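You operate a simulated robot arm through the tools that you are given. There is no shell and no other tool.

You run a simulated robot arm. Do the job below in one go: nothing can be reset, and whatever is moved stays where it is left.

TASK
Mill the gravel to grit on coarse and draw the grit drawer out.
Fine: shut the drawer first; crank till the cup is empty; the gap dial ends shut. Where these are worked on the way, their far stop is far enough and under half their travel is too little: gap dial.

Only the result counts: the job must be done as asked and must still hold three seconds after the hand-in. Knocking over, shifting, dropping, spilling or breaking anything else fails it.

THE ROBOT
A 7-joint arm with a two-finger parallel gripper on a trunk, on a base that moves. Base frame: it is fixed to the floor where the robot stands at the start and does not move with it; the origin is under the middle of the robot, x ahead of it, y to its left, z up. Units: m, rad, N and s.
It reaches about 0.966 m from its shoulder. Its first joint turns from -2.897 to 2.897 rad. Places, roughly: gap dial [0.9, 0.1, 1]; green mill [0.9, 0, 1]; grit drawer [0.8, 0, 0.9]; steel crank [0.8, 0, 1]. Payload 3.43 kg.
The TCP is the grasp point between the finger pads, 0.03 m short of the fingertips. In the tool frame z runs along the fingers and y along their closing line. Largest opening 0.094 m; finger width 0.028, thickness 0.01; the body of the gripper, 0.05 by 0.096 m, starts 0.055 m behind the TCP.
Orientation is told as [roll, pitch, yaw] about the base's x, y, z axes, in that order, counted from this pose: with the fingers straight down and closing along the base's y, the tool's x points along the base's -x, its y along +y and its z along -z.

THE INTERFACE
- The arm moves only by the tool step_arm. Its argument "rows" is one flat list of numbers, 7 for each row, row after row: the turn, a rotation vector about the base's x, y, z in rad, then the shift along the base's x, y, z in m, then the gripper command, from -1 (shut) to 1 (fully open), values between in proportion. In form: [rx, ry, rz, dx, dy, dz, gripper, rx, ry, rz, dx, dy, dz, gripper, ...]. A call has 1 to 20 rows; each row shifts and turns the commanded pose from where the row before left it. A row lasts 0.2 s, in which the tool goes at most 0.05 m and 0.15 rad; a call with a longer step from one row to the next is refused whole, and so is a gripper value outside its range. Where a pose cannot be reached the arm comes as near as it can. A force on the tool above 40 N (or 10 N above the force at the start of the call, whichever is more), or a blocked arm, ends the call early, and 0.2 s more pass. Each finger travels about 0.045 m/s and halts on what it meets, pressing with about 34 N; the grip force reading is that of the motor and also rises with nothing between the fingers. The clock runs only during rows and for 0.2 s after the last one: add rows that do not move to give the fingers time. The reply holds the time, the measured pose of the TCP, the force on the tool along the base axes, the opening and the grip force, in the units named above and with some noise, with the torque about the TCP (base axes, N m) and any sound that the robot's microphone picked up.
- Cameras (640 x 400 px; columns grow to the right, rows downward): "scene" is now at [0.4961, 0.1601, 1.2056]; the picture's right is [-0.61, -0.79, 0.00], its down [-0.24, 0.19, -0.95] and it looks along [0.76, -0.58, -0.30] (base axes); focal length 263 px, centre (320, 200). "wrist" rides on the gripper at [0.076, 0.014, -0.103] in the tool frame; the picture's right is [-0.18, 0.98, 0.00], its down [-0.75, -0.14, -0.64] and it looks along [-0.63, -0.12, 0.77] (tool axes); focal length 243 px, centre (320, 200). There is no depth. A picture from a camera that has moved, and an enlarged one, comes with that camera's place and axes in the base frame and with its lens.
- grab_frame(camera): a new picture of that camera. It takes no simulated time.
- move_column(by): slides the trunk up (or, below 0, down) by that many m; the arm and the scene camera ride with it, the base frame stays. It gives what a move gives, with no picture.
- roll_base(legs): drives the robot by 1 to 6 legs, each [ahead, left, turn to the left] in m, m and rad, along the robot's own axes; the way and the turn of a leg run together, so that a leg with both is an arc; at most 1.5 m and 3.142 rad a leg. The arm and the cameras ride along, it lands a little off, and it stops where it bumps. It gives what a move gives.
- aim_head(pan, tilt): turns the head with the scene camera to pan (to the left, within 1.798 rad either way) and tilt (down, from -0.506 to 1.204), counted from straight ahead of the robot. It gives what a move gives.
- enlarge(camera, box): a new picture of the part [left, top, right, bottom] of that camera's present view, enlarged. It takes no simulated time.
- finish_job(): hands the job in; it is judged then, once.

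Nothing tells you exact positions but the pictures and the camera data. Unless the task says otherwise, let go and move clear before handing in.

The tools are called after "Request:" as a command line: name --argument value ..., lists and objects as JSON in quotes. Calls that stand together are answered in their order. step_arm: Moves the arm, as the interface text tells. Its arguments: {"type":"object","properties":{"rows":{"type":"array","items":{"type":"number"}}},"required":["rows"]} The other tools are called the same way: move_column (by) moves the trunk up or down; roll_base (legs) drives the base; aim_head (pan, tilt) turns the head that bears the scene camera; grab_frame (camera) takes a picture; enlarge (camera, box) takes an enlarged picture of a part of a camera's view; finish_job () hands the job in.

At the start:

```text
time: 0.0
position: [0.6665, -0.1969, 1.1693]
orientation: [-0.001, 0.0, -0.001]
wrist_force: [-0.4, 0.3, 0.1]
torque: [0.0, 0.0, 0.0]
width: 0.094
grip_force: 0.1
trunk travel left (down, up): [-0.275, 0.215]
robot x, y, heading: [-0.0039, -0.0007, -0.002]
head pan, tilt (commanded): [-0.654, 0.309]
```

scene: 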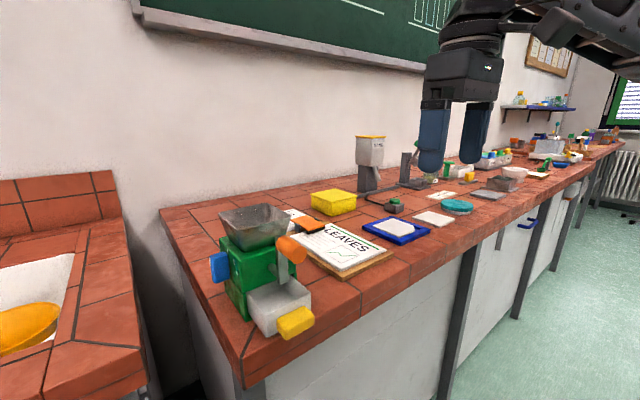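
wrist: 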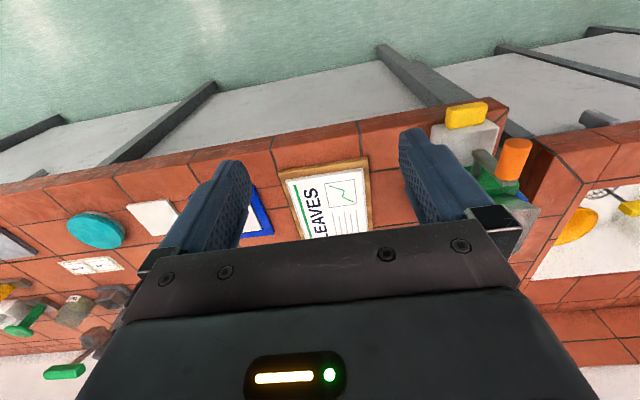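

I see the green mill on the bench corner: a clear hopper on top, a blue dial on its left side, an orange crank knob in front, and a grey drawer with a yellow handle that seems to be drawn out. I'll look closer before moving.

Request:
enlarge --camera "scene" --box '[180, 180, 340, 350]'

Request:
enlarge --camera "wrist" --box '[400, 80, 580, 250]'

Request:
aim_head --pan -0.25 --tilt 0.6

```text
2.35 times, centred on (260, 265) of scene
camera zoom: at [0.4961, 0.1601, 1.2056], right [-0.61, -0.79, 0.0], down [-0.24, 0.19, -0.95], along [0.76, -0.58, -0.3], focal length 618 px, centre (461, 47)
```

zoom: 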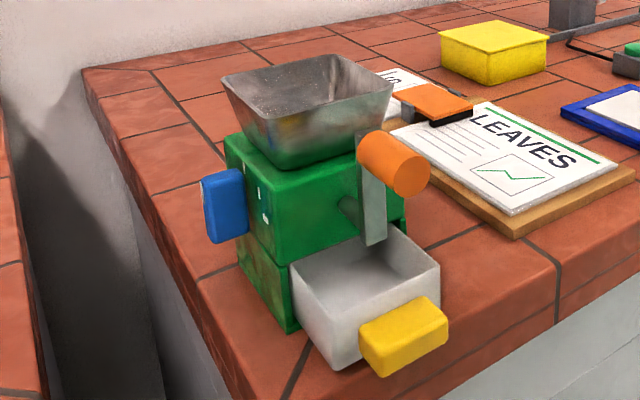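

```text
2.35 times, centred on (490, 165) of wrist
camera zoom: at [0.5912, -0.1812, 1.2727], right [0.18, 0.98, 0.0], down [0.75, -0.14, 0.64], along [0.63, -0.12, -0.77], focal length 571 px, centre (-80, 282)
```

zoom: 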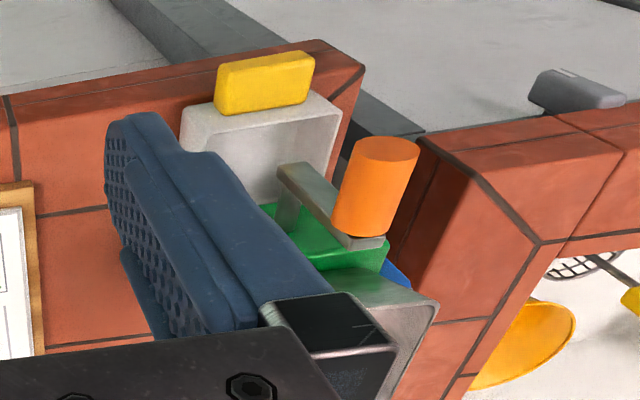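

```text
time: 0.9
position: [0.6668, -0.1962, 1.1694]
orientation: [-0.001, -0.001, -0.002]
wrist_force: [-0.4, -1.2, -0.7]
torque: [-0.03, -0.01, -0.03]
width: 0.0938
grip_force: 0.0
trunk travel left (down, up): [-0.275, 0.215]
robot x, y, heading: [-0.0026, -0.0002, 0.002]
head pan, tilt (commanded): [-0.25, 0.6]
```

Request:
grab_frame --camera "scene"

Request:
enlarge --camera "scene" --box '[240, 60, 480, 260]'

```text
taken
camera scene: at [0.5077, 0.1951, 1.179], right [-0.25, -0.97, 0.0], down [-0.55, 0.14, -0.83], along [0.8, -0.2, -0.56], focal length 263 px, centre (320, 200)
```

scene: 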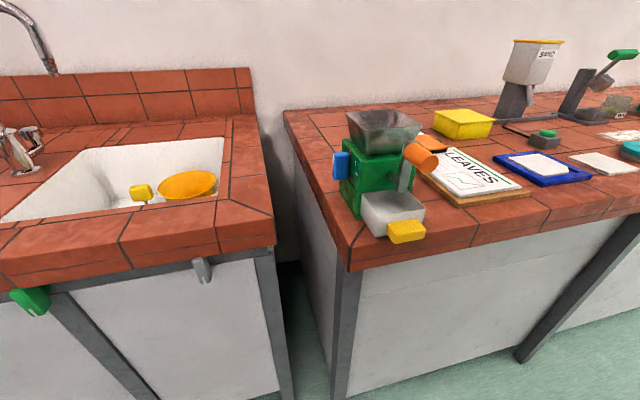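

```text
2.00 times, centred on (360, 160) of scene
camera zoom: at [0.5077, 0.1951, 1.179], right [-0.25, -0.97, 0.0], down [-0.55, 0.14, -0.83], along [0.8, -0.2, -0.56], focal length 526 px, centre (240, 280)
```

zoom: 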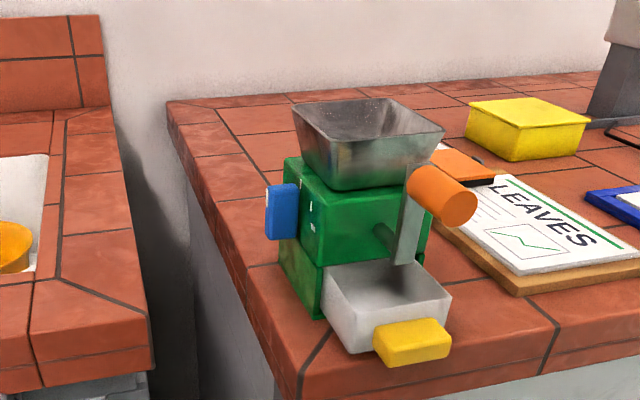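

The mill body seems to sit around x 0.82–0.95, y 0. The crank knob points at the robot near [0.765, 0.00, 1.04], with its axle near z 0.985; the drawer handle is near [0.76, 0.00, 0.925] and the blue dial near [0.88, 0.065, 0.98]. I'll move the wrist camera over the mill to look into the hopper.

Request:
step_arm --rows '[0, 0, 0, 0.0, 0.03, 0.03, 1, 0, 0, 0, 0.0, 0.035, 0.03, 1, 0, 0, 0, 0.01, 0.04, 0.02, 1, 0, 0, 0, 0.01, 0.045, 0, 1, 0, 0, 0, 0.01, 0.045, 0, 1, 0, 0, 0, 0.01, 0.04, 0, 1, 0, 0, 0, 0.01, 0.02, 0, 1]'

Request:
grab_frame --camera "wrist"

Request:
grab_frame --camera "scene"

```text
time: 2.5
position: [0.7183, 0.0603, 1.2503]
orientation: [0.001, -0.001, -0.003]
wrist_force: [0.3, -0.3, 0.1]
torque: [0.01, -0.03, -0.03]
width: 0.0939
grip_force: 0.1
trunk travel left (down, up): [-0.275, 0.215]
robot x, y, heading: [0.0038, -0.0021, -0.003]
head pan, tilt (commanded): [-0.25, 0.6]
```

```text
taken
camera wrist: at [0.6414, 0.0755, 1.3528], right [0.19, 0.98, 0.0], down [0.75, -0.14, 0.64], along [0.63, -0.12, -0.77], focal length 243 px, centre (320, 200)
```

wrist: 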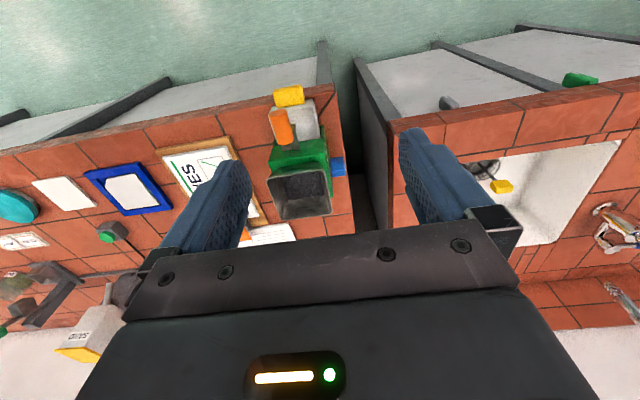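

```text
taken
camera scene: at [0.5076, 0.1947, 1.179], right [-0.25, -0.97, 0.0], down [-0.55, 0.14, -0.83], along [0.8, -0.2, -0.56], focal length 263 px, centre (320, 200)
```

scene: 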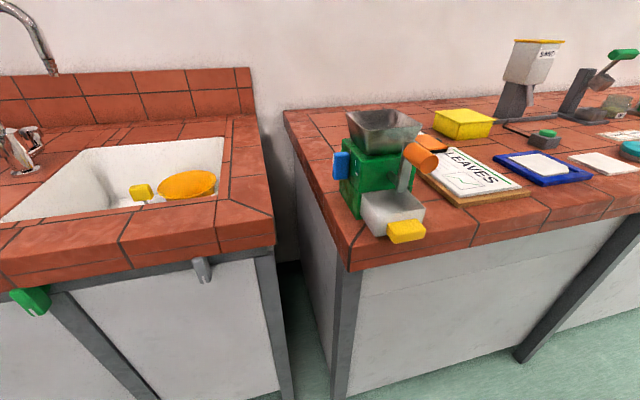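

Request:
enlarge --camera "wrist" --box '[240, 80, 370, 225]'

Request:
enlarge --camera "scene" --box '[325, 100, 445, 250]'

```text
2.76 times, centred on (305, 152) of wrist
camera zoom: at [0.6414, 0.0755, 1.3528], right [0.19, 0.98, 0.0], down [0.75, -0.14, 0.64], along [0.63, -0.12, -0.77], focal length 669 px, centre (361, 331)
```

zoom: 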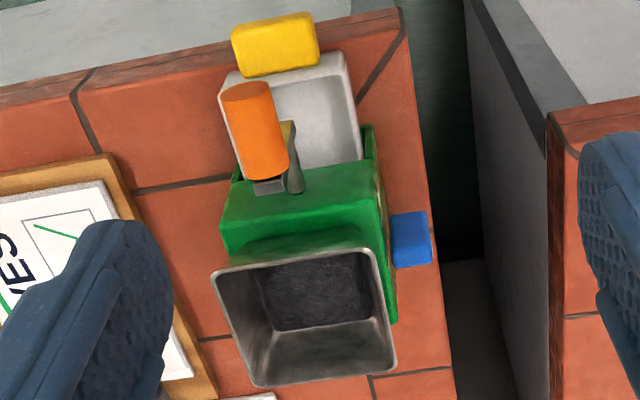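

```text
2.67 times, centred on (385, 175) of scene
camera zoom: at [0.5076, 0.1947, 1.179], right [-0.25, -0.97, 0.0], down [-0.55, 0.14, -0.83], along [0.8, -0.2, -0.56], focal length 701 px, centre (147, 267)
```

zoom: 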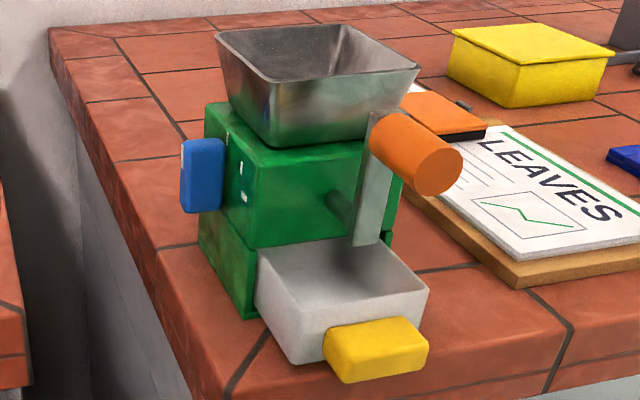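

The hopper holds dark gravel, and the dial is a blue bar on the mill's left face with marks beside it. I'll swing the gripper to the left side, fingers pointing at the dial, to look at its marks.

Request:
step_arm --rows '[-0.14, 0, 0, 0, 0.035, 0, 1, -0.14, 0, 0, 0, 0.035, 0, 1, -0.14, 0, 0, 0, 0.035, 0, 1, -0.14, 0, 0, 0, 0.035, 0, 1, -0.14, 0, 0, 0, 0.03, 0, 1, -0.14, 0, 0, 0, 0.02, -0.03, 1, -0.14, 0, 0, 0, 0, -0.04, 1, -0.14, 0, 0, 0.01, 0, -0.04, 1, -0.14, 0, 0, 0.01, 0, -0.04, 1, -0.14, 0, 0, 0.01, 0, -0.04, 1, -0.14, 0, 0, 0.01, 0, -0.04, 1, -0.03, 0, 0, 0, 0, -0.02, 1]'

Request:
grab_frame --camera "wrist"

Request:
grab_frame --camera "scene"

```text
time: 5.1
position: [0.6881, 0.1683, 0.8876]
orientation: [-1.419, -0.004, 0.025]
wrist_force: [-1.3, 0.7, -1.0]
torque: [0.0, 0.02, -0.02]
width: 0.094
grip_force: 0.0
out of reach, approached as far as the arm can: row 3, 4, 5, 9, 10, 11, 12
trunk travel left (down, up): [-0.275, 0.215]
robot x, y, heading: [0.0023, 0.0011, 0.002]
head pan, tilt (commanded): [-0.25, 0.6]
```

```text
taken
camera wrist: at [0.6091, 0.2704, 0.8894], right [0.18, 0.15, -0.97], down [0.74, 0.63, 0.24], along [0.65, -0.76, 0.0], focal length 243 px, centre (320, 200)
```

wrist: 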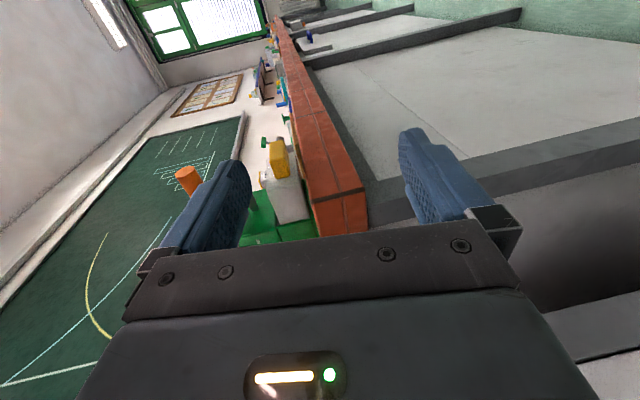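

```text
taken
camera scene: at [0.5076, 0.1954, 1.179], right [-0.25, -0.97, 0.0], down [-0.55, 0.14, -0.83], along [0.8, -0.2, -0.56], focal length 263 px, centre (320, 200)
```

scene: 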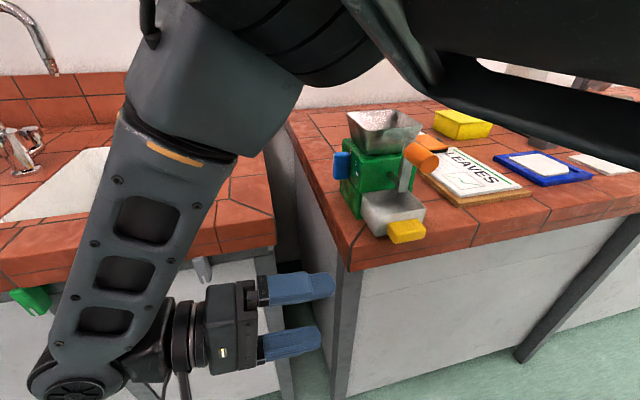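

The arm couldn't follow some of those rows and ended low, just in front of the counter edge. I'll raise it straight up with the same orientation and look at the dial.

Request:
step_arm --rows '[0, 0, 0, 0, 0.02, 0.03, 1, 0, 0, 0, 0, 0.02, 0.03, 1, 0, 0, 0, 0, 0.02, 0.03, 1, 0, 0, 0, 0, 0.01, 0.03, 1]'

Request:
grab_frame --camera "wrist"

Request:
grab_frame --camera "scene"

```text
time: 6.1
position: [0.6512, 0.1789, 0.9979]
orientation: [-1.421, -0.005, -0.017]
wrist_force: [-0.5, -0.9, 0.1]
torque: [-0.04, 0.03, -0.03]
width: 0.0942
grip_force: 0.0
out of reach, approached as far as the arm can: row 1, 2, 3, 4
trunk travel left (down, up): [-0.275, 0.215]
robot x, y, heading: [0.0004, 0.0002, 0.001]
head pan, tilt (commanded): [-0.25, 0.6]
```

```text
taken
camera wrist: at [0.5757, 0.2844, 0.9996], right [0.19, 0.14, -0.97], down [0.76, 0.6, 0.24], along [0.62, -0.79, 0.01], focal length 243 px, centre (320, 200)
```

wrist: 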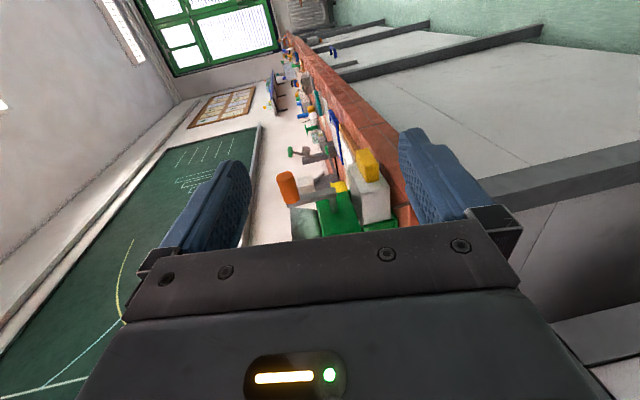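

```text
taken
camera scene: at [0.5114, 0.192, 1.2222], right [-0.27, -0.96, 0.0], down [-0.12, 0.03, -0.99], along [0.95, -0.27, -0.13], focal length 263 px, centre (320, 200)
```

scene: 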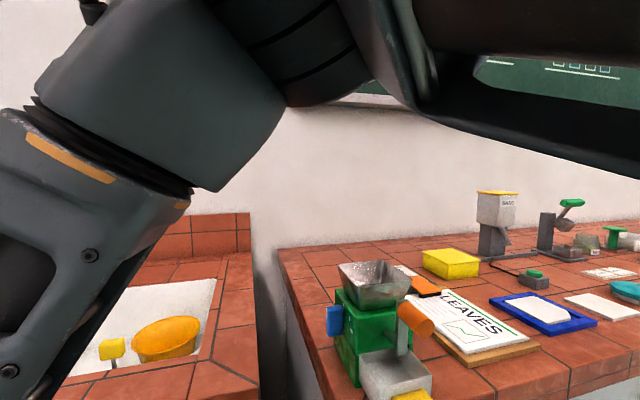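

The arm got awkward there and its upper link even tipped the camera head a bit, so I'll bring it back to a fingers-down pose in front of the robot. I'll use the base to get a view of the dial instead.

Request:
step_arm --rows '[0.14, 0, 0, 0, -0.02, 0.0, 1, 0.14, 0, 0, 0, -0.03, 0.0, 1, 0.14, 0, 0, 0, -0.03, 0.01, 1, 0.14, 0, 0, 0, -0.03, 0.02, 1, 0.14, 0, 0, 0, -0.03, 0.03, 1, 0.14, 0, 0, 0, -0.03, 0.03, 1, 0.14, 0, 0, 0, -0.03, 0.03, 1, 0.14, 0, 0, 0, -0.03, 0.03, 1, 0.14, 0, 0, 0, -0.03, 0.03, 1, 0.14, 0, 0, 0, -0.02, 0.01, 1, 0.02, 0, 0, 0, 0, 0, 1]'

Request:
aim_head --pan -0.25 --tilt 0.5

Request:
grab_frame --camera "scene"

```text
time: 8.5
position: [0.6431, -0.0894, 1.1876]
orientation: [-0.012, -0.024, 0.003]
wrist_force: [-0.2, -0.6, 0.1]
torque: [-0.02, -0.03, -0.01]
width: 0.0939
grip_force: 0.0
trunk travel left (down, up): [-0.275, 0.215]
robot x, y, heading: [0.0008, 0.0011, -0.004]
head pan, tilt (commanded): [-0.25, 0.6]
```

```text
time: 9.1
position: [0.644, -0.0891, 1.1869]
orientation: [-0.012, -0.021, 0.002]
wrist_force: [0.0, -0.2, 0.4]
torque: [-0.01, 0.0, 0.02]
width: 0.094
grip_force: 0.1
trunk travel left (down, up): [-0.275, 0.215]
robot x, y, heading: [0.0002, -0.0032, -0.0]
head pan, tilt (commanded): [-0.25, 0.499]
```

```text
taken
camera scene: at [0.5103, 0.1945, 1.188], right [-0.25, -0.97, 0.0], down [-0.46, 0.12, -0.88], along [0.85, -0.22, -0.48], focal length 263 px, centre (320, 200)
```

scene: 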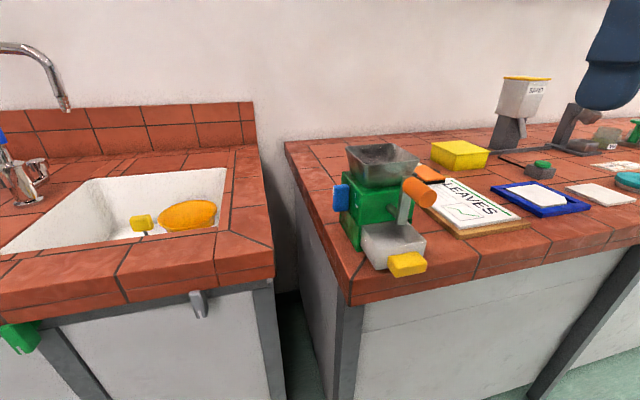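

The head is back. Next I'll drive the base about 0.4 m to the left and pan right to see the dial face.

Request:
roll_base --legs '[[0.0, 0.4, 0.0]]'

Request:
aim_head --pan -0.9 --tilt 0.3

Request:
grab_frame --camera "scene"

```text
time: 11.6
position: [0.6437, 0.3132, 1.188]
orientation: [-0.012, -0.019, 0.004]
wrist_force: [0.3, -0.6, 0.8]
torque: [0.0, 0.02, -0.02]
width: 0.0941
grip_force: 0.1
trunk travel left (down, up): [-0.275, 0.215]
robot x, y, heading: [-0.0009, 0.4024, 0.003]
head pan, tilt (commanded): [-0.25, 0.499]
```

```text
time: 12.7
position: [0.6444, 0.3151, 1.1866]
orientation: [-0.012, -0.019, 0.006]
wrist_force: [-0.2, 0.2, -0.3]
torque: [0.03, 0.03, 0.0]
width: 0.0939
grip_force: 0.0
trunk travel left (down, up): [-0.275, 0.215]
robot x, y, heading: [-0.0036, 0.4034, 0.005]
head pan, tilt (commanded): [-0.901, 0.3]
```

```text
taken
camera scene: at [0.479, 0.5467, 1.2064], right [-0.78, -0.62, 0.0], down [-0.18, 0.23, -0.96], along [0.6, -0.75, -0.3], focal length 263 px, centre (320, 200)
```

scene: 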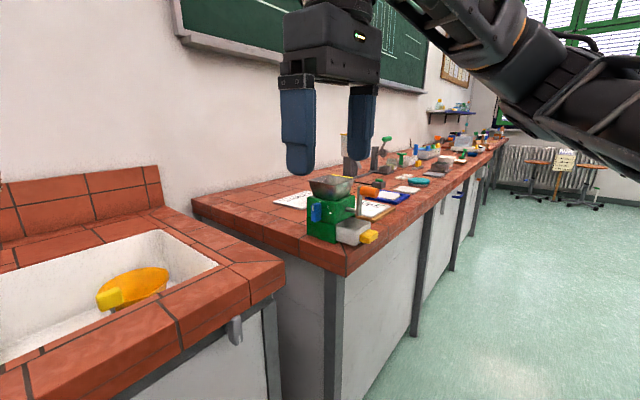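

Request:
enlarge --camera "scene" --box '[290, 165, 390, 255]'

Request:
enlarge --camera "wrist" --box '[60, 40, 400, 260]'

Request:
grab_frame --camera "wrist"

```text
4.44 times, centred on (340, 210) of scene
camera zoom: at [0.479, 0.5467, 1.2064], right [-0.78, -0.62, 0.0], down [-0.18, 0.23, -0.96], along [0.6, -0.75, -0.3], focal length 1168 px, centre (231, 156)
```

zoom: 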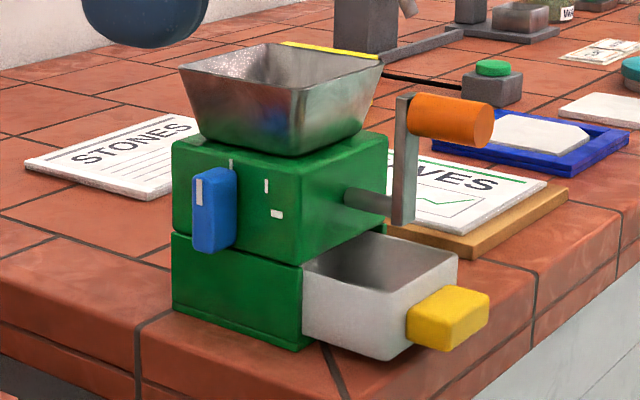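

```text
1.82 times, centred on (230, 150) of wrist
camera zoom: at [0.5654, 0.3305, 1.2883], right [0.18, 0.98, -0.01], down [0.74, -0.13, 0.66], along [0.65, -0.12, -0.75], focal length 441 px, centre (484, 291)
```

zoom: 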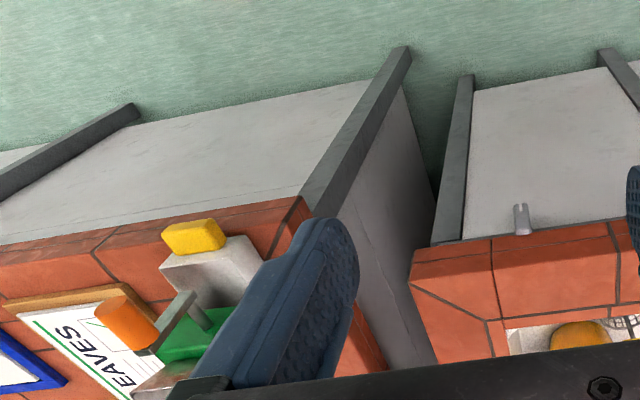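

```text
taken
camera wrist: at [0.5654, 0.3305, 1.2883], right [0.18, 0.98, -0.01], down [0.74, -0.13, 0.66], along [0.65, -0.12, -0.75], focal length 243 px, centre (320, 200)
```

wrist: 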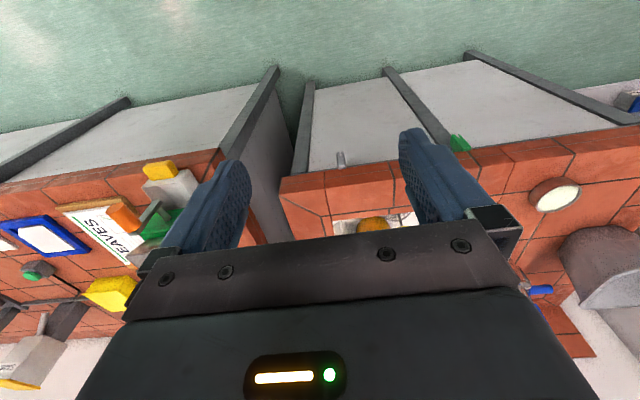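

The dial is clear now. Its blue bar stands vertical, centred near [0.870, 0.067, 0.985], pointing at the thinnest mark, which I take as shut; the wide mark, which I take as coarse, lies 90° toward the robot. The counter top is about z 0.906, the body front x 0.824 and the left face y 0.055. I'll settle the base near y = 0.2 so that the drawer, crank and dial are all in easy reach.

Request:
roll_base --legs '[[0.0, -0.2, 0.0]]'

Request:
aim_head --pan -0.6 --tilt 0.45

Request:
step_arm --rows '[0, -0.14, 0, -0.02, -0.02, -0.02, 1, 0, -0.14, 0, -0.02, -0.02, -0.02, 1, 0, -0.14, 0, -0.01, -0.02, -0.02, 1, 0, -0.14, 0, 0, -0.02, -0.02, 1, 0, -0.14, 0, 0, -0.02, -0.02, 1, 0, -0.14, 0, 0, -0.01, -0.02, 1, 0, -0.14, 0, 0, 0, -0.02, 1, 0, -0.14, 0, 0, 0, -0.02, 1, 0, -0.14, 0, 0, 0, -0.02, 1, 0, -0.14, 0, 0, 0, -0.02, 1, 0, -0.14, 0, 0, 0, -0.01, 1]'

Request:
grab_frame --camera "scene"

Request:
grab_frame --camera "wrist"

```text
time: 14.3
position: [0.6437, 0.1122, 1.1878]
orientation: [-0.012, -0.02, 0.001]
wrist_force: [-0.7, -0.6, -0.3]
torque: [-0.01, 0.04, -0.02]
width: 0.0942
grip_force: 0.0
trunk travel left (down, up): [-0.275, 0.215]
robot x, y, heading: [0.0012, 0.1994, 0.001]
head pan, tilt (commanded): [-0.901, 0.3]
```

```text
time: 15.1
position: [0.644, 0.11, 1.1866]
orientation: [-0.014, -0.023, 0.002]
wrist_force: [0.2, 0.3, -0.2]
torque: [0.01, 0.03, 0.0]
width: 0.0937
grip_force: 0.1
trunk travel left (down, up): [-0.275, 0.215]
robot x, y, heading: [-0.0046, 0.1979, 0.001]
head pan, tilt (commanded): [-0.6, 0.45]
```

```text
time: 17.5
position: [0.643, -0.0584, 0.9982]
orientation: [-0.385, -1.562, 0.372]
wrist_force: [0.4, 0.2, 0.2]
torque: [0.0, -0.03, 0.01]
width: 0.094
grip_force: 0.1
out of reach, approached as far as the arm can: row 3, 4, 5, 6, 7, 8
trunk travel left (down, up): [-0.275, 0.215]
robot x, y, heading: [-0.0001, 0.2006, 0.003]
head pan, tilt (commanded): [-0.6, 0.45]
```

```text
taken
camera scene: at [0.4976, 0.3647, 1.1926], right [-0.56, -0.83, 0.0], down [-0.36, 0.25, -0.9], along [0.74, -0.51, -0.44], focal length 263 px, centre (320, 200)
```

scene: 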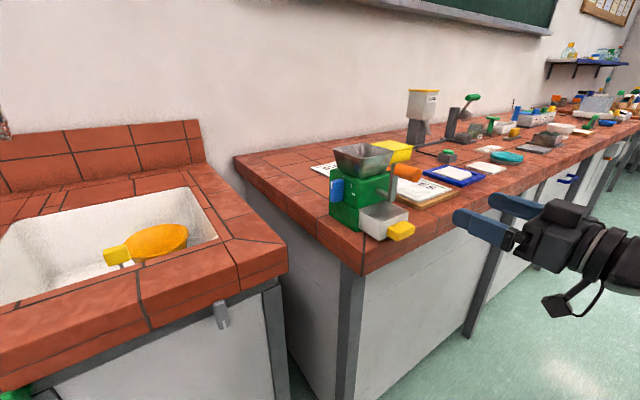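

```text
taken
camera wrist: at [0.5391, -0.0417, 0.9239], right [0.02, 0.98, 0.18], down [-0.64, -0.13, 0.76], along [0.77, -0.13, 0.63], focal length 243 px, centre (320, 200)
```

wrist: 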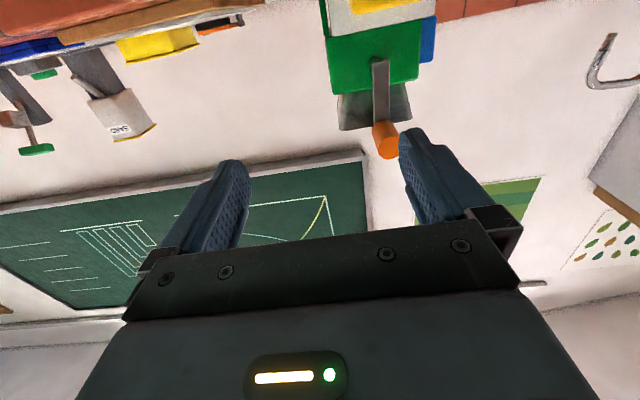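

The tool now points straight ahead at the mill. I'll take a closer look at the drawer handle before pushing the drawer shut.

Request:
enlarge --camera "scene" --box '[320, 130, 440, 250]'

Request:
enlarge --camera "wrist" --box '[300, 0, 460, 180]'

```text
3.33 times, centred on (380, 190) of scene
camera zoom: at [0.4976, 0.3647, 1.1926], right [-0.56, -0.83, 0.0], down [-0.36, 0.25, -0.9], along [0.74, -0.51, -0.44], focal length 876 px, centre (120, 233)
```

zoom: 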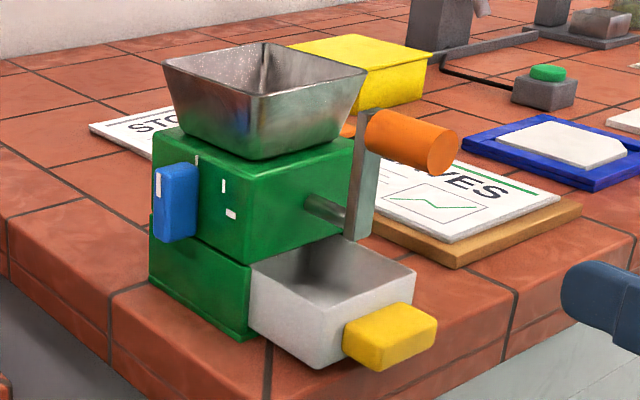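

```text
2.22 times, centred on (380, 90) of wrist
camera zoom: at [0.5391, -0.0417, 0.9239], right [0.02, 0.98, 0.18], down [-0.64, -0.13, 0.76], along [0.77, -0.13, 0.63], focal length 539 px, centre (187, 444)
```

zoom: 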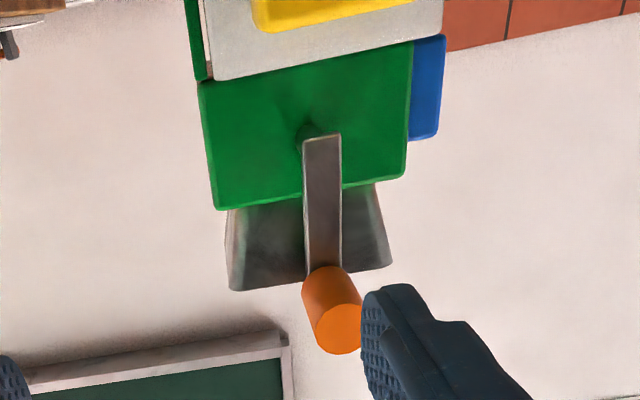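

The drawer handle is centred near [0.758, 0.002, 0.925]. I'll close the fingers, line up in front of the handle and push the drawer in gently.

Request:
step_arm --rows '[0, 0, 0, 0, 0.015, -0.012, -1, 0, 0, 0, 0, 0.015, -0.012, -1, 0, 0, 0, 0, 0.015, -0.012, -1, 0, 0, 0, 0.01, 0.015, -0.012, -1, 0, 0, 0, 0.01, 0, -0.012, -1, 0, 0, 0, 0.01, 0, -0.007, -1, 0, 0, 0, 0.01, 0, 0, -1]'

Request:
enlarge --camera "scene" --box '[320, 130, 480, 270]'

```text
time: 19.1
position: [0.6808, 0.0031, 0.9303]
orientation: [-0.27, -1.56, 0.262]
wrist_force: [1.0, 0.1, -0.1]
torque: [0.03, 0.01, 0.02]
width: 0.0
grip_force: 33.1
trunk travel left (down, up): [-0.275, 0.215]
robot x, y, heading: [-0.0022, 0.2005, -0.002]
head pan, tilt (commanded): [-0.6, 0.45]
```

```text
2.86 times, centred on (400, 200) of scene
camera zoom: at [0.4976, 0.365, 1.1925], right [-0.56, -0.83, 0.0], down [-0.36, 0.25, -0.9], along [0.74, -0.51, -0.44], focal length 751 px, centre (91, 200)
```

zoom: 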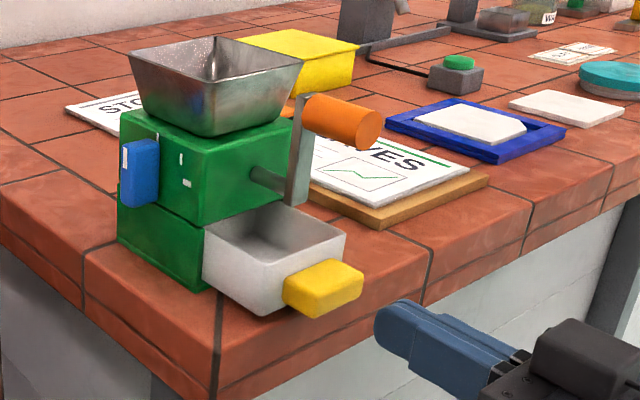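

The closed fingers are lined up about 3 cm in front of the handle. Pushing the drawer in now.

Request:
step_arm --rows '[0, 0, 0, 0.01, 0, 0, -1, 0, 0, 0, 0.01, 0, 0, -1, 0, 0, 0, 0.01, 0, 0, -1, 0, 0, 0, 0.01, 0, 0, -1, 0, 0, 0, 0.01, 0, 0, -1, 0, 0, 0, 0.01, 0, 0, -1, 0, 0, 0, 0.01, 0, 0, -1]'

Request:
enlarge --camera "scene" --box '[320, 130, 480, 270]'

```text
time: 20.7
position: [0.7512, 0.0028, 0.9321]
orientation: [-0.196, -1.561, 0.184]
wrist_force: [-0.3, 0.2, 0.2]
torque: [0.01, -0.02, 0.0]
width: 0.0
grip_force: 32.7
trunk travel left (down, up): [-0.275, 0.215]
robot x, y, heading: [0.0025, 0.1958, 0.001]
head pan, tilt (commanded): [-0.6, 0.45]
```

```text
2.86 times, centred on (400, 200) of scene
camera zoom: at [0.4976, 0.365, 1.1925], right [-0.56, -0.83, 0.0], down [-0.36, 0.25, -0.9], along [0.74, -0.51, -0.44], focal length 751 px, centre (91, 200)
```

zoom: 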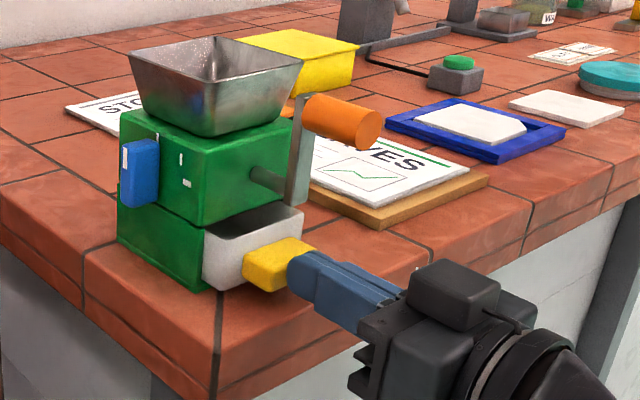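

The drawer is sliding in with almost no force. I'll keep pushing to its stop.

Request:
step_arm --rows '[0, 0, 0, 0.01, 0, 0, -1, 0, 0, 0, 0.01, 0, 0, -1, 0, 0, 0, 0.007, 0, 0, -1, 0, 0, 0, 0.005, 0, 0, -1, 0, 0, 0, 0.005, 0, 0, -1, 0, 0, 0, 0.005, 0, 0, -1]'

Request:
enlarge --camera "scene" --box '[320, 130, 480, 270]'

```text
time: 21.5
position: [0.7754, 0.0042, 0.9313]
orientation: [-0.187, -1.561, 0.173]
wrist_force: [-27.2, 5.7, -0.5]
torque: [-0.11, -0.17, 0.26]
width: 0.0
grip_force: 33.1
trunk travel left (down, up): [-0.275, 0.215]
robot x, y, heading: [-0.0032, 0.2003, 0.005]
head pan, tilt (commanded): [-0.6, 0.45]
stopped in row 4: the force on the tool passed its limit at 54 N (the readings are from after the stop); the commanded pose is now the measured one
```

```text
2.86 times, centred on (400, 200) of scene
camera zoom: at [0.4964, 0.3652, 1.1928], right [-0.56, -0.83, 0.0], down [-0.36, 0.25, -0.9], along [0.74, -0.51, -0.43], focal length 751 px, centre (91, 200)
```

zoom: 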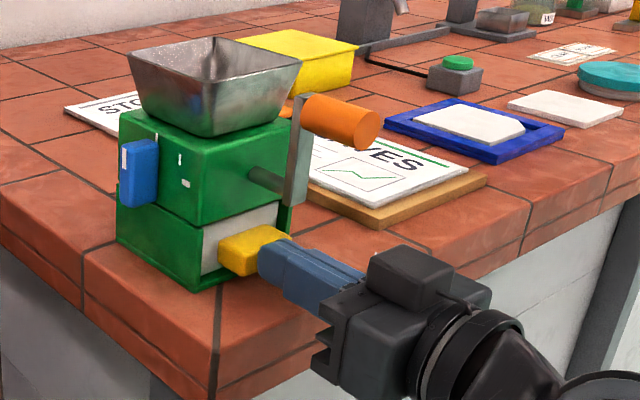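

The drawer is flush and shut. Next I'll back off, open the gripper, tilt it slightly down and bring the right finger level with the dial, in front of it.

Request:
step_arm --rows '[0, 0, 0, -0.03, 0, 0, -1, 0, 0, 0, -0.03, 0, 0, -1, 0, 0, 0, -0.03, 0, 0.01, 1, 0, 0.13, 0, -0.01, 0.02, 0.015, 1, 0, 0.13, 0, 0, 0.03, 0.02, 1, 0, 0.13, 0, 0, 0.03, 0.01, 1, 0, 0.13, 0, 0, 0.03, 0, 1, 0, 0, 0, 0.01, 0.01, 0, 1]'

Request:
enlarge --camera "scene" --box '[300, 120, 480, 270]'

Request:
grab_frame --camera "wrist"

```text
time: 23.3
position: [0.7426, 0.0873, 0.9534]
orientation: [-0.018, -1.038, 0.001]
wrist_force: [1.0, 0.0, -0.2]
torque: [-0.03, -0.02, 0.0]
width: 0.0941
grip_force: 0.1
out of reach, approached as far as the arm can: row 5, 6, 7
trunk travel left (down, up): [-0.275, 0.215]
robot x, y, heading: [0.0016, 0.1979, 0.0]
head pan, tilt (commanded): [-0.6, 0.45]
```

```text
2.67 times, centred on (390, 195) of scene
camera zoom: at [0.4973, 0.3649, 1.1925], right [-0.56, -0.83, 0.0], down [-0.36, 0.25, -0.9], along [0.74, -0.51, -0.44], focal length 701 px, centre (133, 213)
```

zoom: 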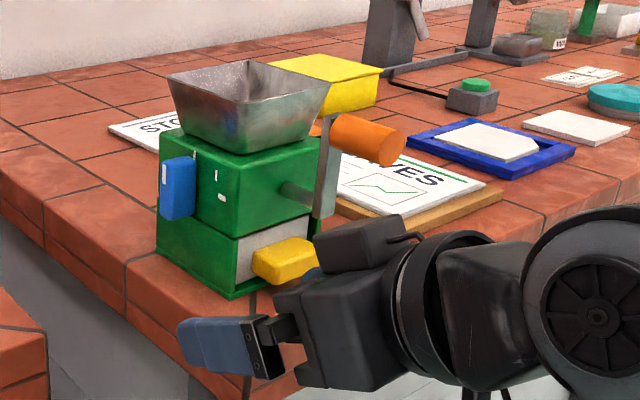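

```text
taken
camera wrist: at [0.6146, 0.1034, 0.9399], right [0.11, 0.98, 0.15], down [-0.17, -0.13, 0.98], along [0.98, -0.13, 0.16], focal length 243 px, centre (320, 200)
```

wrist: 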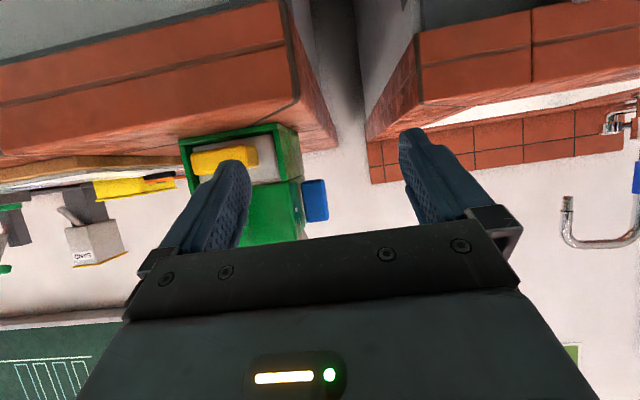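

The finger pose is tilted as intended but came out a bit right and low of the target. I'll shift left and up to line the right finger up with the lower half of the dial bar.

Request:
step_arm --rows '[0, 0, 0, 0, 0.015, 0.012, 1, 0, 0, 0, 0, 0.015, 0.01, 1, 0, 0, 0, 0, 0.005, 0.006, 1]'

Request:
enlarge --camera "scene" --box '[300, 120, 480, 270]'

Request:
enlarge --camera "wrist" --box '[150, 80, 450, 260]'

```text
time: 24.1
position: [0.7541, 0.1149, 0.9747]
orientation: [-0.019, -1.04, 0.003]
wrist_force: [-0.5, -0.4, 0.3]
torque: [0.01, 0.0, 0.02]
width: 0.0941
grip_force: 0.0
out of reach, approached as far as the arm can: row 1, 2, 3
trunk travel left (down, up): [-0.275, 0.215]
robot x, y, heading: [0.0, 0.1979, 0.005]
head pan, tilt (commanded): [-0.6, 0.45]
```

```text
2.67 times, centred on (390, 195) of scene
camera zoom: at [0.4974, 0.365, 1.1925], right [-0.56, -0.83, 0.0], down [-0.36, 0.25, -0.9], along [0.74, -0.51, -0.44], focal length 701 px, centre (133, 213)
```

zoom: 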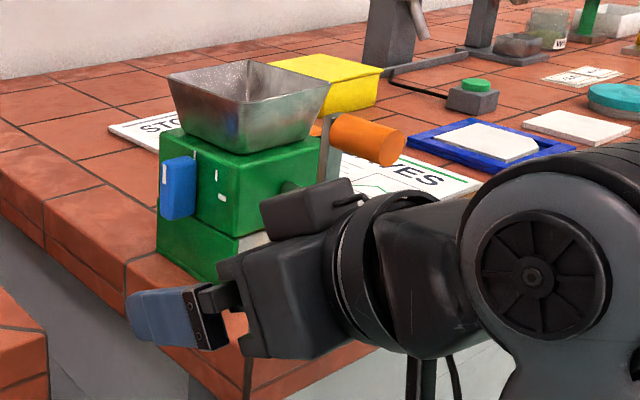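

```text
2.13 times, centred on (300, 170) of wrist
camera zoom: at [0.6274, 0.1317, 0.9621], right [0.1, 0.98, 0.15], down [-0.17, -0.13, 0.98], along [0.98, -0.13, 0.16], focal length 518 px, centre (363, 264)
```

zoom: 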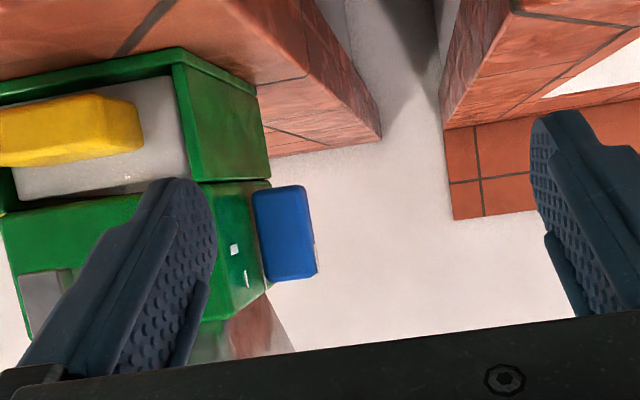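

The dial and its marks are clear in the wrist view. I'll level the fingers again so they can pass under the front end, and move the right finger in front of the bar's lower half.

Request:
step_arm --rows '[0, -0.13, 0, 0.01, 0.004, -0.005, 1, 0, -0.13, 0, 0.01, 0.003, -0.005, 1, 0, -0.13, 0, 0.01, 0, -0.005, 1, 0, -0.13, 0, 0.005, 0, -0.005, 1]'

Request:
enlarge --camera "scene" --box '[300, 120, 480, 270]'

Request:
enlarge --camera "wrist" --box '[150, 0, 450, 260]'

```text
time: 25.1
position: [0.7896, 0.1206, 0.9561]
orientation: [-0.163, -1.562, 0.146]
wrist_force: [-0.3, -0.1, 0.2]
torque: [-0.01, -0.01, -0.01]
width: 0.0939
grip_force: 0.1
trunk travel left (down, up): [-0.275, 0.215]
robot x, y, heading: [0.0007, 0.1973, -0.003]
head pan, tilt (commanded): [-0.6, 0.45]
```

```text
2.67 times, centred on (390, 195) of scene
camera zoom: at [0.4974, 0.365, 1.1925], right [-0.56, -0.83, 0.0], down [-0.36, 0.25, -0.9], along [0.74, -0.51, -0.44], focal length 701 px, centre (133, 213)
```

zoom: 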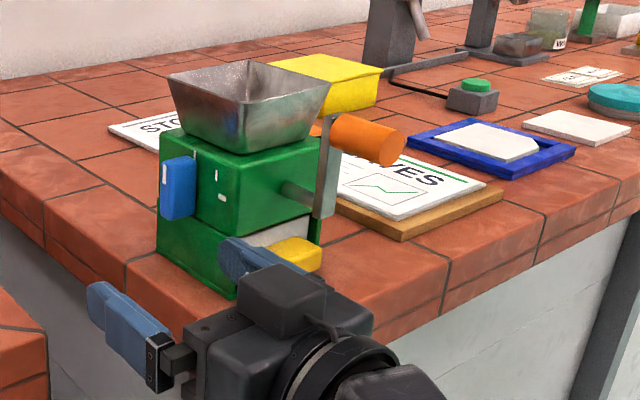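

```text
1.54 times, centred on (300, 130) of wrist
camera zoom: at [0.6859, 0.1374, 0.8812], right [0.02, 0.98, 0.18], down [-0.64, -0.13, 0.76], along [0.77, -0.13, 0.62], focal length 373 px, centre (351, 308)
```

zoom: 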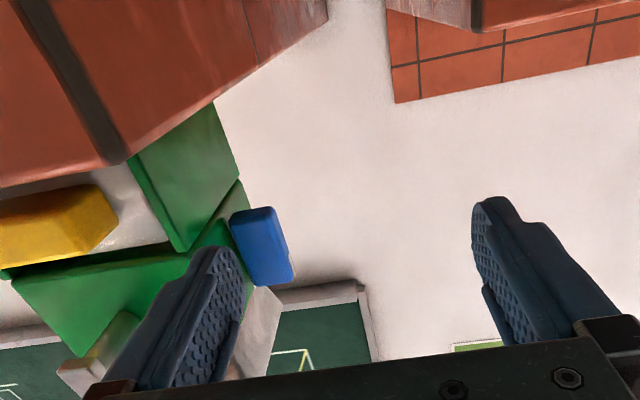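

The right finger sits about 4 cm in front of the dial's lower half, between the mill face and open air. I'll push it forward to turn the bar's lower end back, which brings its top toward the robot and the coarse mark.

Request:
step_arm --rows '[0, 0, 0, 0.008, 0.001, -0.003, 1, 0, 0, 0, 0.008, 0, 0, 1, 0, 0, 0, 0.008, 0, 0, 1, 0, 0, 0, 0.008, 0, 0, 1, 0, 0, 0, 0.008, 0, 0, 1, 0, 0, 0, 0.008, 0, 0, 1]'

Request:
enlarge --camera "scene" --box '[300, 120, 480, 270]'

Request:
enlarge --camera "wrist" --box '[150, 0, 450, 260]'

```text
time: 26.5
position: [0.8368, 0.1235, 0.9527]
orientation: [-0.19, -1.558, 0.174]
wrist_force: [-0.2, -0.7, 0.5]
torque: [0.01, 0.01, -0.02]
width: 0.0941
grip_force: 0.1
trunk travel left (down, up): [-0.275, 0.215]
robot x, y, heading: [-0.0012, 0.2017, 0.008]
head pan, tilt (commanded): [-0.6, 0.45]
```

```text
2.67 times, centred on (390, 195) of scene
camera zoom: at [0.4973, 0.365, 1.1925], right [-0.56, -0.83, 0.0], down [-0.36, 0.25, -0.9], along [0.74, -0.51, -0.44], focal length 701 px, centre (133, 213)
```

zoom: 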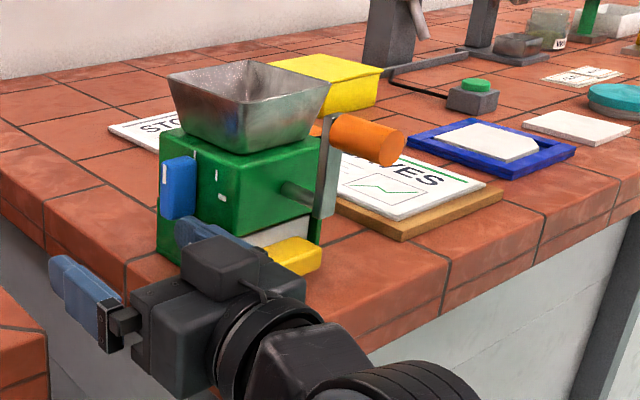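

```text
1.54 times, centred on (300, 130) of wrist
camera zoom: at [0.7335, 0.1384, 0.8783], right [0.02, 0.98, 0.18], down [-0.64, -0.13, 0.76], along [0.77, -0.13, 0.62], focal length 373 px, centre (351, 308)
```

zoom: 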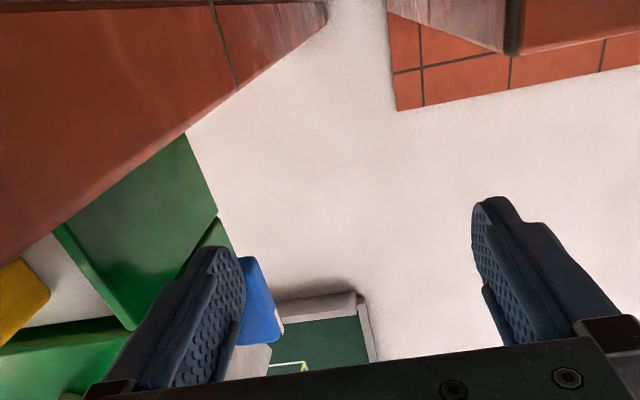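

Request:
step_arm --rows '[0, 0, 0, 0.007, 0, 0, 1, 0, 0, 0, 0.007, 0, 0, 1]'

Request:
enlarge --camera "scene" --box '[300, 120, 480, 270]'

Request:
enlarge --camera "wrist" --box '[150, 0, 450, 260]'

```text
time: 27.1
position: [0.851, 0.1222, 0.9542]
orientation: [-0.21, -1.561, 0.195]
wrist_force: [0.4, -0.3, 0.3]
torque: [0.02, 0.01, 0.0]
width: 0.0941
grip_force: 0.0
trunk travel left (down, up): [-0.275, 0.215]
robot x, y, heading: [-0.005, 0.1998, -0.001]
head pan, tilt (commanded): [-0.6, 0.45]
```

```text
2.67 times, centred on (390, 195) of scene
camera zoom: at [0.4973, 0.365, 1.1926], right [-0.56, -0.83, 0.0], down [-0.36, 0.25, -0.9], along [0.74, -0.51, -0.44], focal length 701 px, centre (133, 213)
```

zoom: 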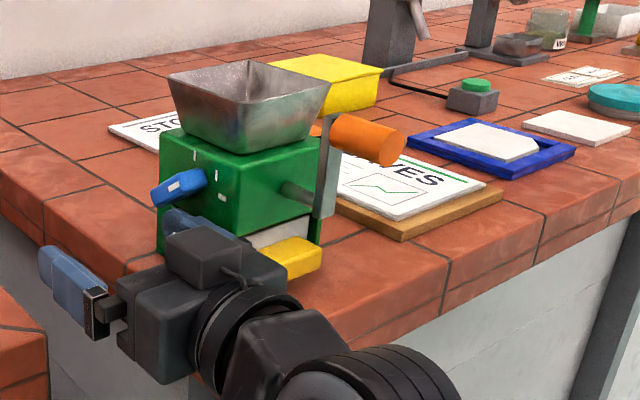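

```text
1.54 times, centred on (300, 130) of wrist
camera zoom: at [0.7482, 0.1391, 0.8791], right [0.02, 0.98, 0.18], down [-0.64, -0.13, 0.76], along [0.77, -0.13, 0.62], focal length 373 px, centre (351, 308)
```

zoom: 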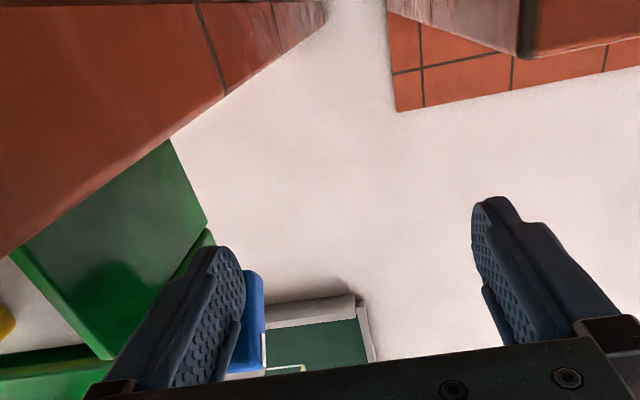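

The dial is turning: it now points about 60° toward the robot. I'll nudge it a little further, then back off, rise, and press its front end down from above to reach the far stop.

Request:
step_arm --rows '[0, 0, 0, 0.006, 0, 0, 1, 0, 0, 0, -0.01, 0, -0.002, 1, 0, 0, 0, -0.03, 0, 0, 1, 0, 0, 0, -0.03, 0, 0, 1, 0, 0, 0, -0.015, 0, 0.01, 1, 0, 0, 0, 0, 0, 0.03, 1, 0, 0, 0, 0, 0, 0.03, 1, 0, 0, 0, 0, 0, 0.03, 1, 0, 0, 0, 0.02, 0, 0, 1]'

Request:
enlarge --camera "scene" --box '[300, 120, 480, 270]'

Request:
enlarge --camera "wrist" --box '[150, 0, 450, 260]'

```text
time: 29.1
position: [0.7932, 0.1223, 1.0481]
orientation: [-0.159, -1.558, 0.14]
wrist_force: [-0.2, 0.0, -0.3]
torque: [-0.03, -0.01, 0.01]
width: 0.0938
grip_force: 0.0
trunk travel left (down, up): [-0.275, 0.215]
robot x, y, heading: [-0.0019, 0.2001, -0.003]
head pan, tilt (commanded): [-0.6, 0.45]
```

```text
2.67 times, centred on (390, 195) of scene
camera zoom: at [0.4972, 0.365, 1.1925], right [-0.56, -0.83, 0.0], down [-0.36, 0.25, -0.9], along [0.74, -0.51, -0.44], focal length 701 px, centre (133, 213)
```

zoom: 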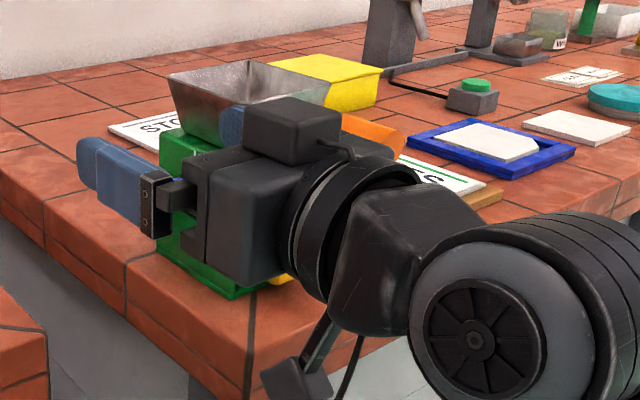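

```text
1.54 times, centred on (300, 130) of wrist
camera zoom: at [0.69, 0.1385, 0.9739], right [0.02, 0.98, 0.18], down [-0.64, -0.13, 0.76], along [0.77, -0.13, 0.62], focal length 373 px, centre (351, 308)
```

zoom: 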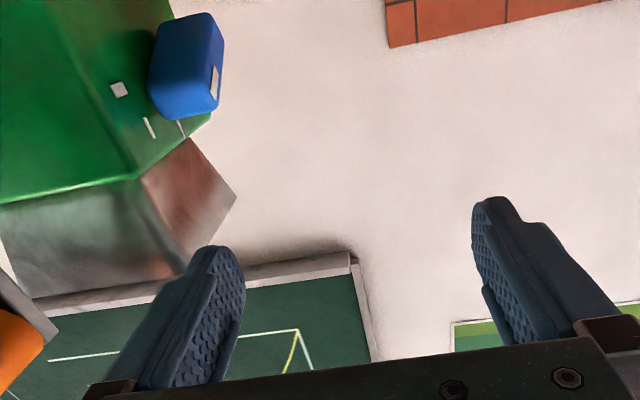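

The dial is below and ahead of the raised right finger. I'll move it over the bar's front end and press down gently.

Request:
step_arm --rows '[0, 0, 0, 0.015, 0, 0, 1, 0, 0, 0, 0.015, 0, 0, 1, 0, 0, 0, 0, 0, -0.01, 1, 0, 0, 0, 0, 0, -0.01, 1, 0, 0, 0, 0, 0, -0.007, 1, 0, 0, 0, 0, 0, -0.007, 1]'

Request:
enlarge --camera "wrist" --box '[150, 0, 450, 260]'

Request:
enlarge --camera "scene" --box '[300, 120, 480, 270]'

```text
time: 30.5
position: [0.8236, 0.1243, 1.0152]
orientation: [-0.167, -1.56, 0.153]
wrist_force: [0.7, 0.6, 1.3]
torque: [0.02, -0.03, 0.0]
width: 0.0939
grip_force: 0.1
trunk travel left (down, up): [-0.275, 0.215]
robot x, y, heading: [0.002, 0.2, 0.004]
head pan, tilt (commanded): [-0.6, 0.45]
```

```text
1.54 times, centred on (300, 130) of wrist
camera zoom: at [0.7196, 0.1401, 0.9409], right [0.02, 0.98, 0.18], down [-0.64, -0.13, 0.76], along [0.77, -0.13, 0.62], focal length 373 px, centre (351, 308)
```

zoom: 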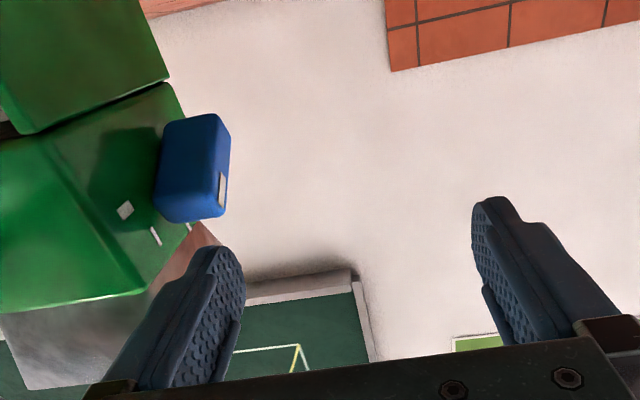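

```text
2.67 times, centred on (390, 195) of scene
camera zoom: at [0.4974, 0.365, 1.1925], right [-0.56, -0.83, 0.0], down [-0.36, 0.25, -0.9], along [0.74, -0.51, -0.44], focal length 701 px, centre (133, 213)
```

zoom: 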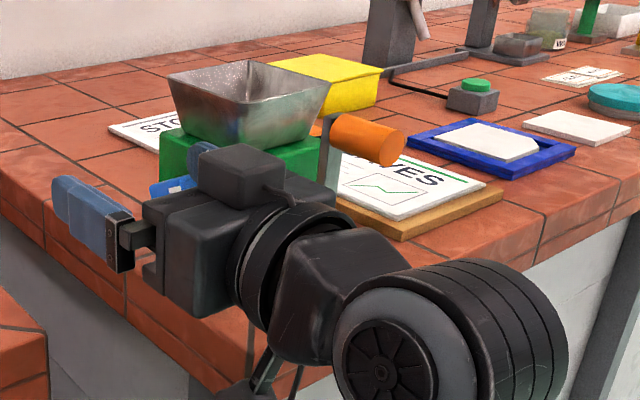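

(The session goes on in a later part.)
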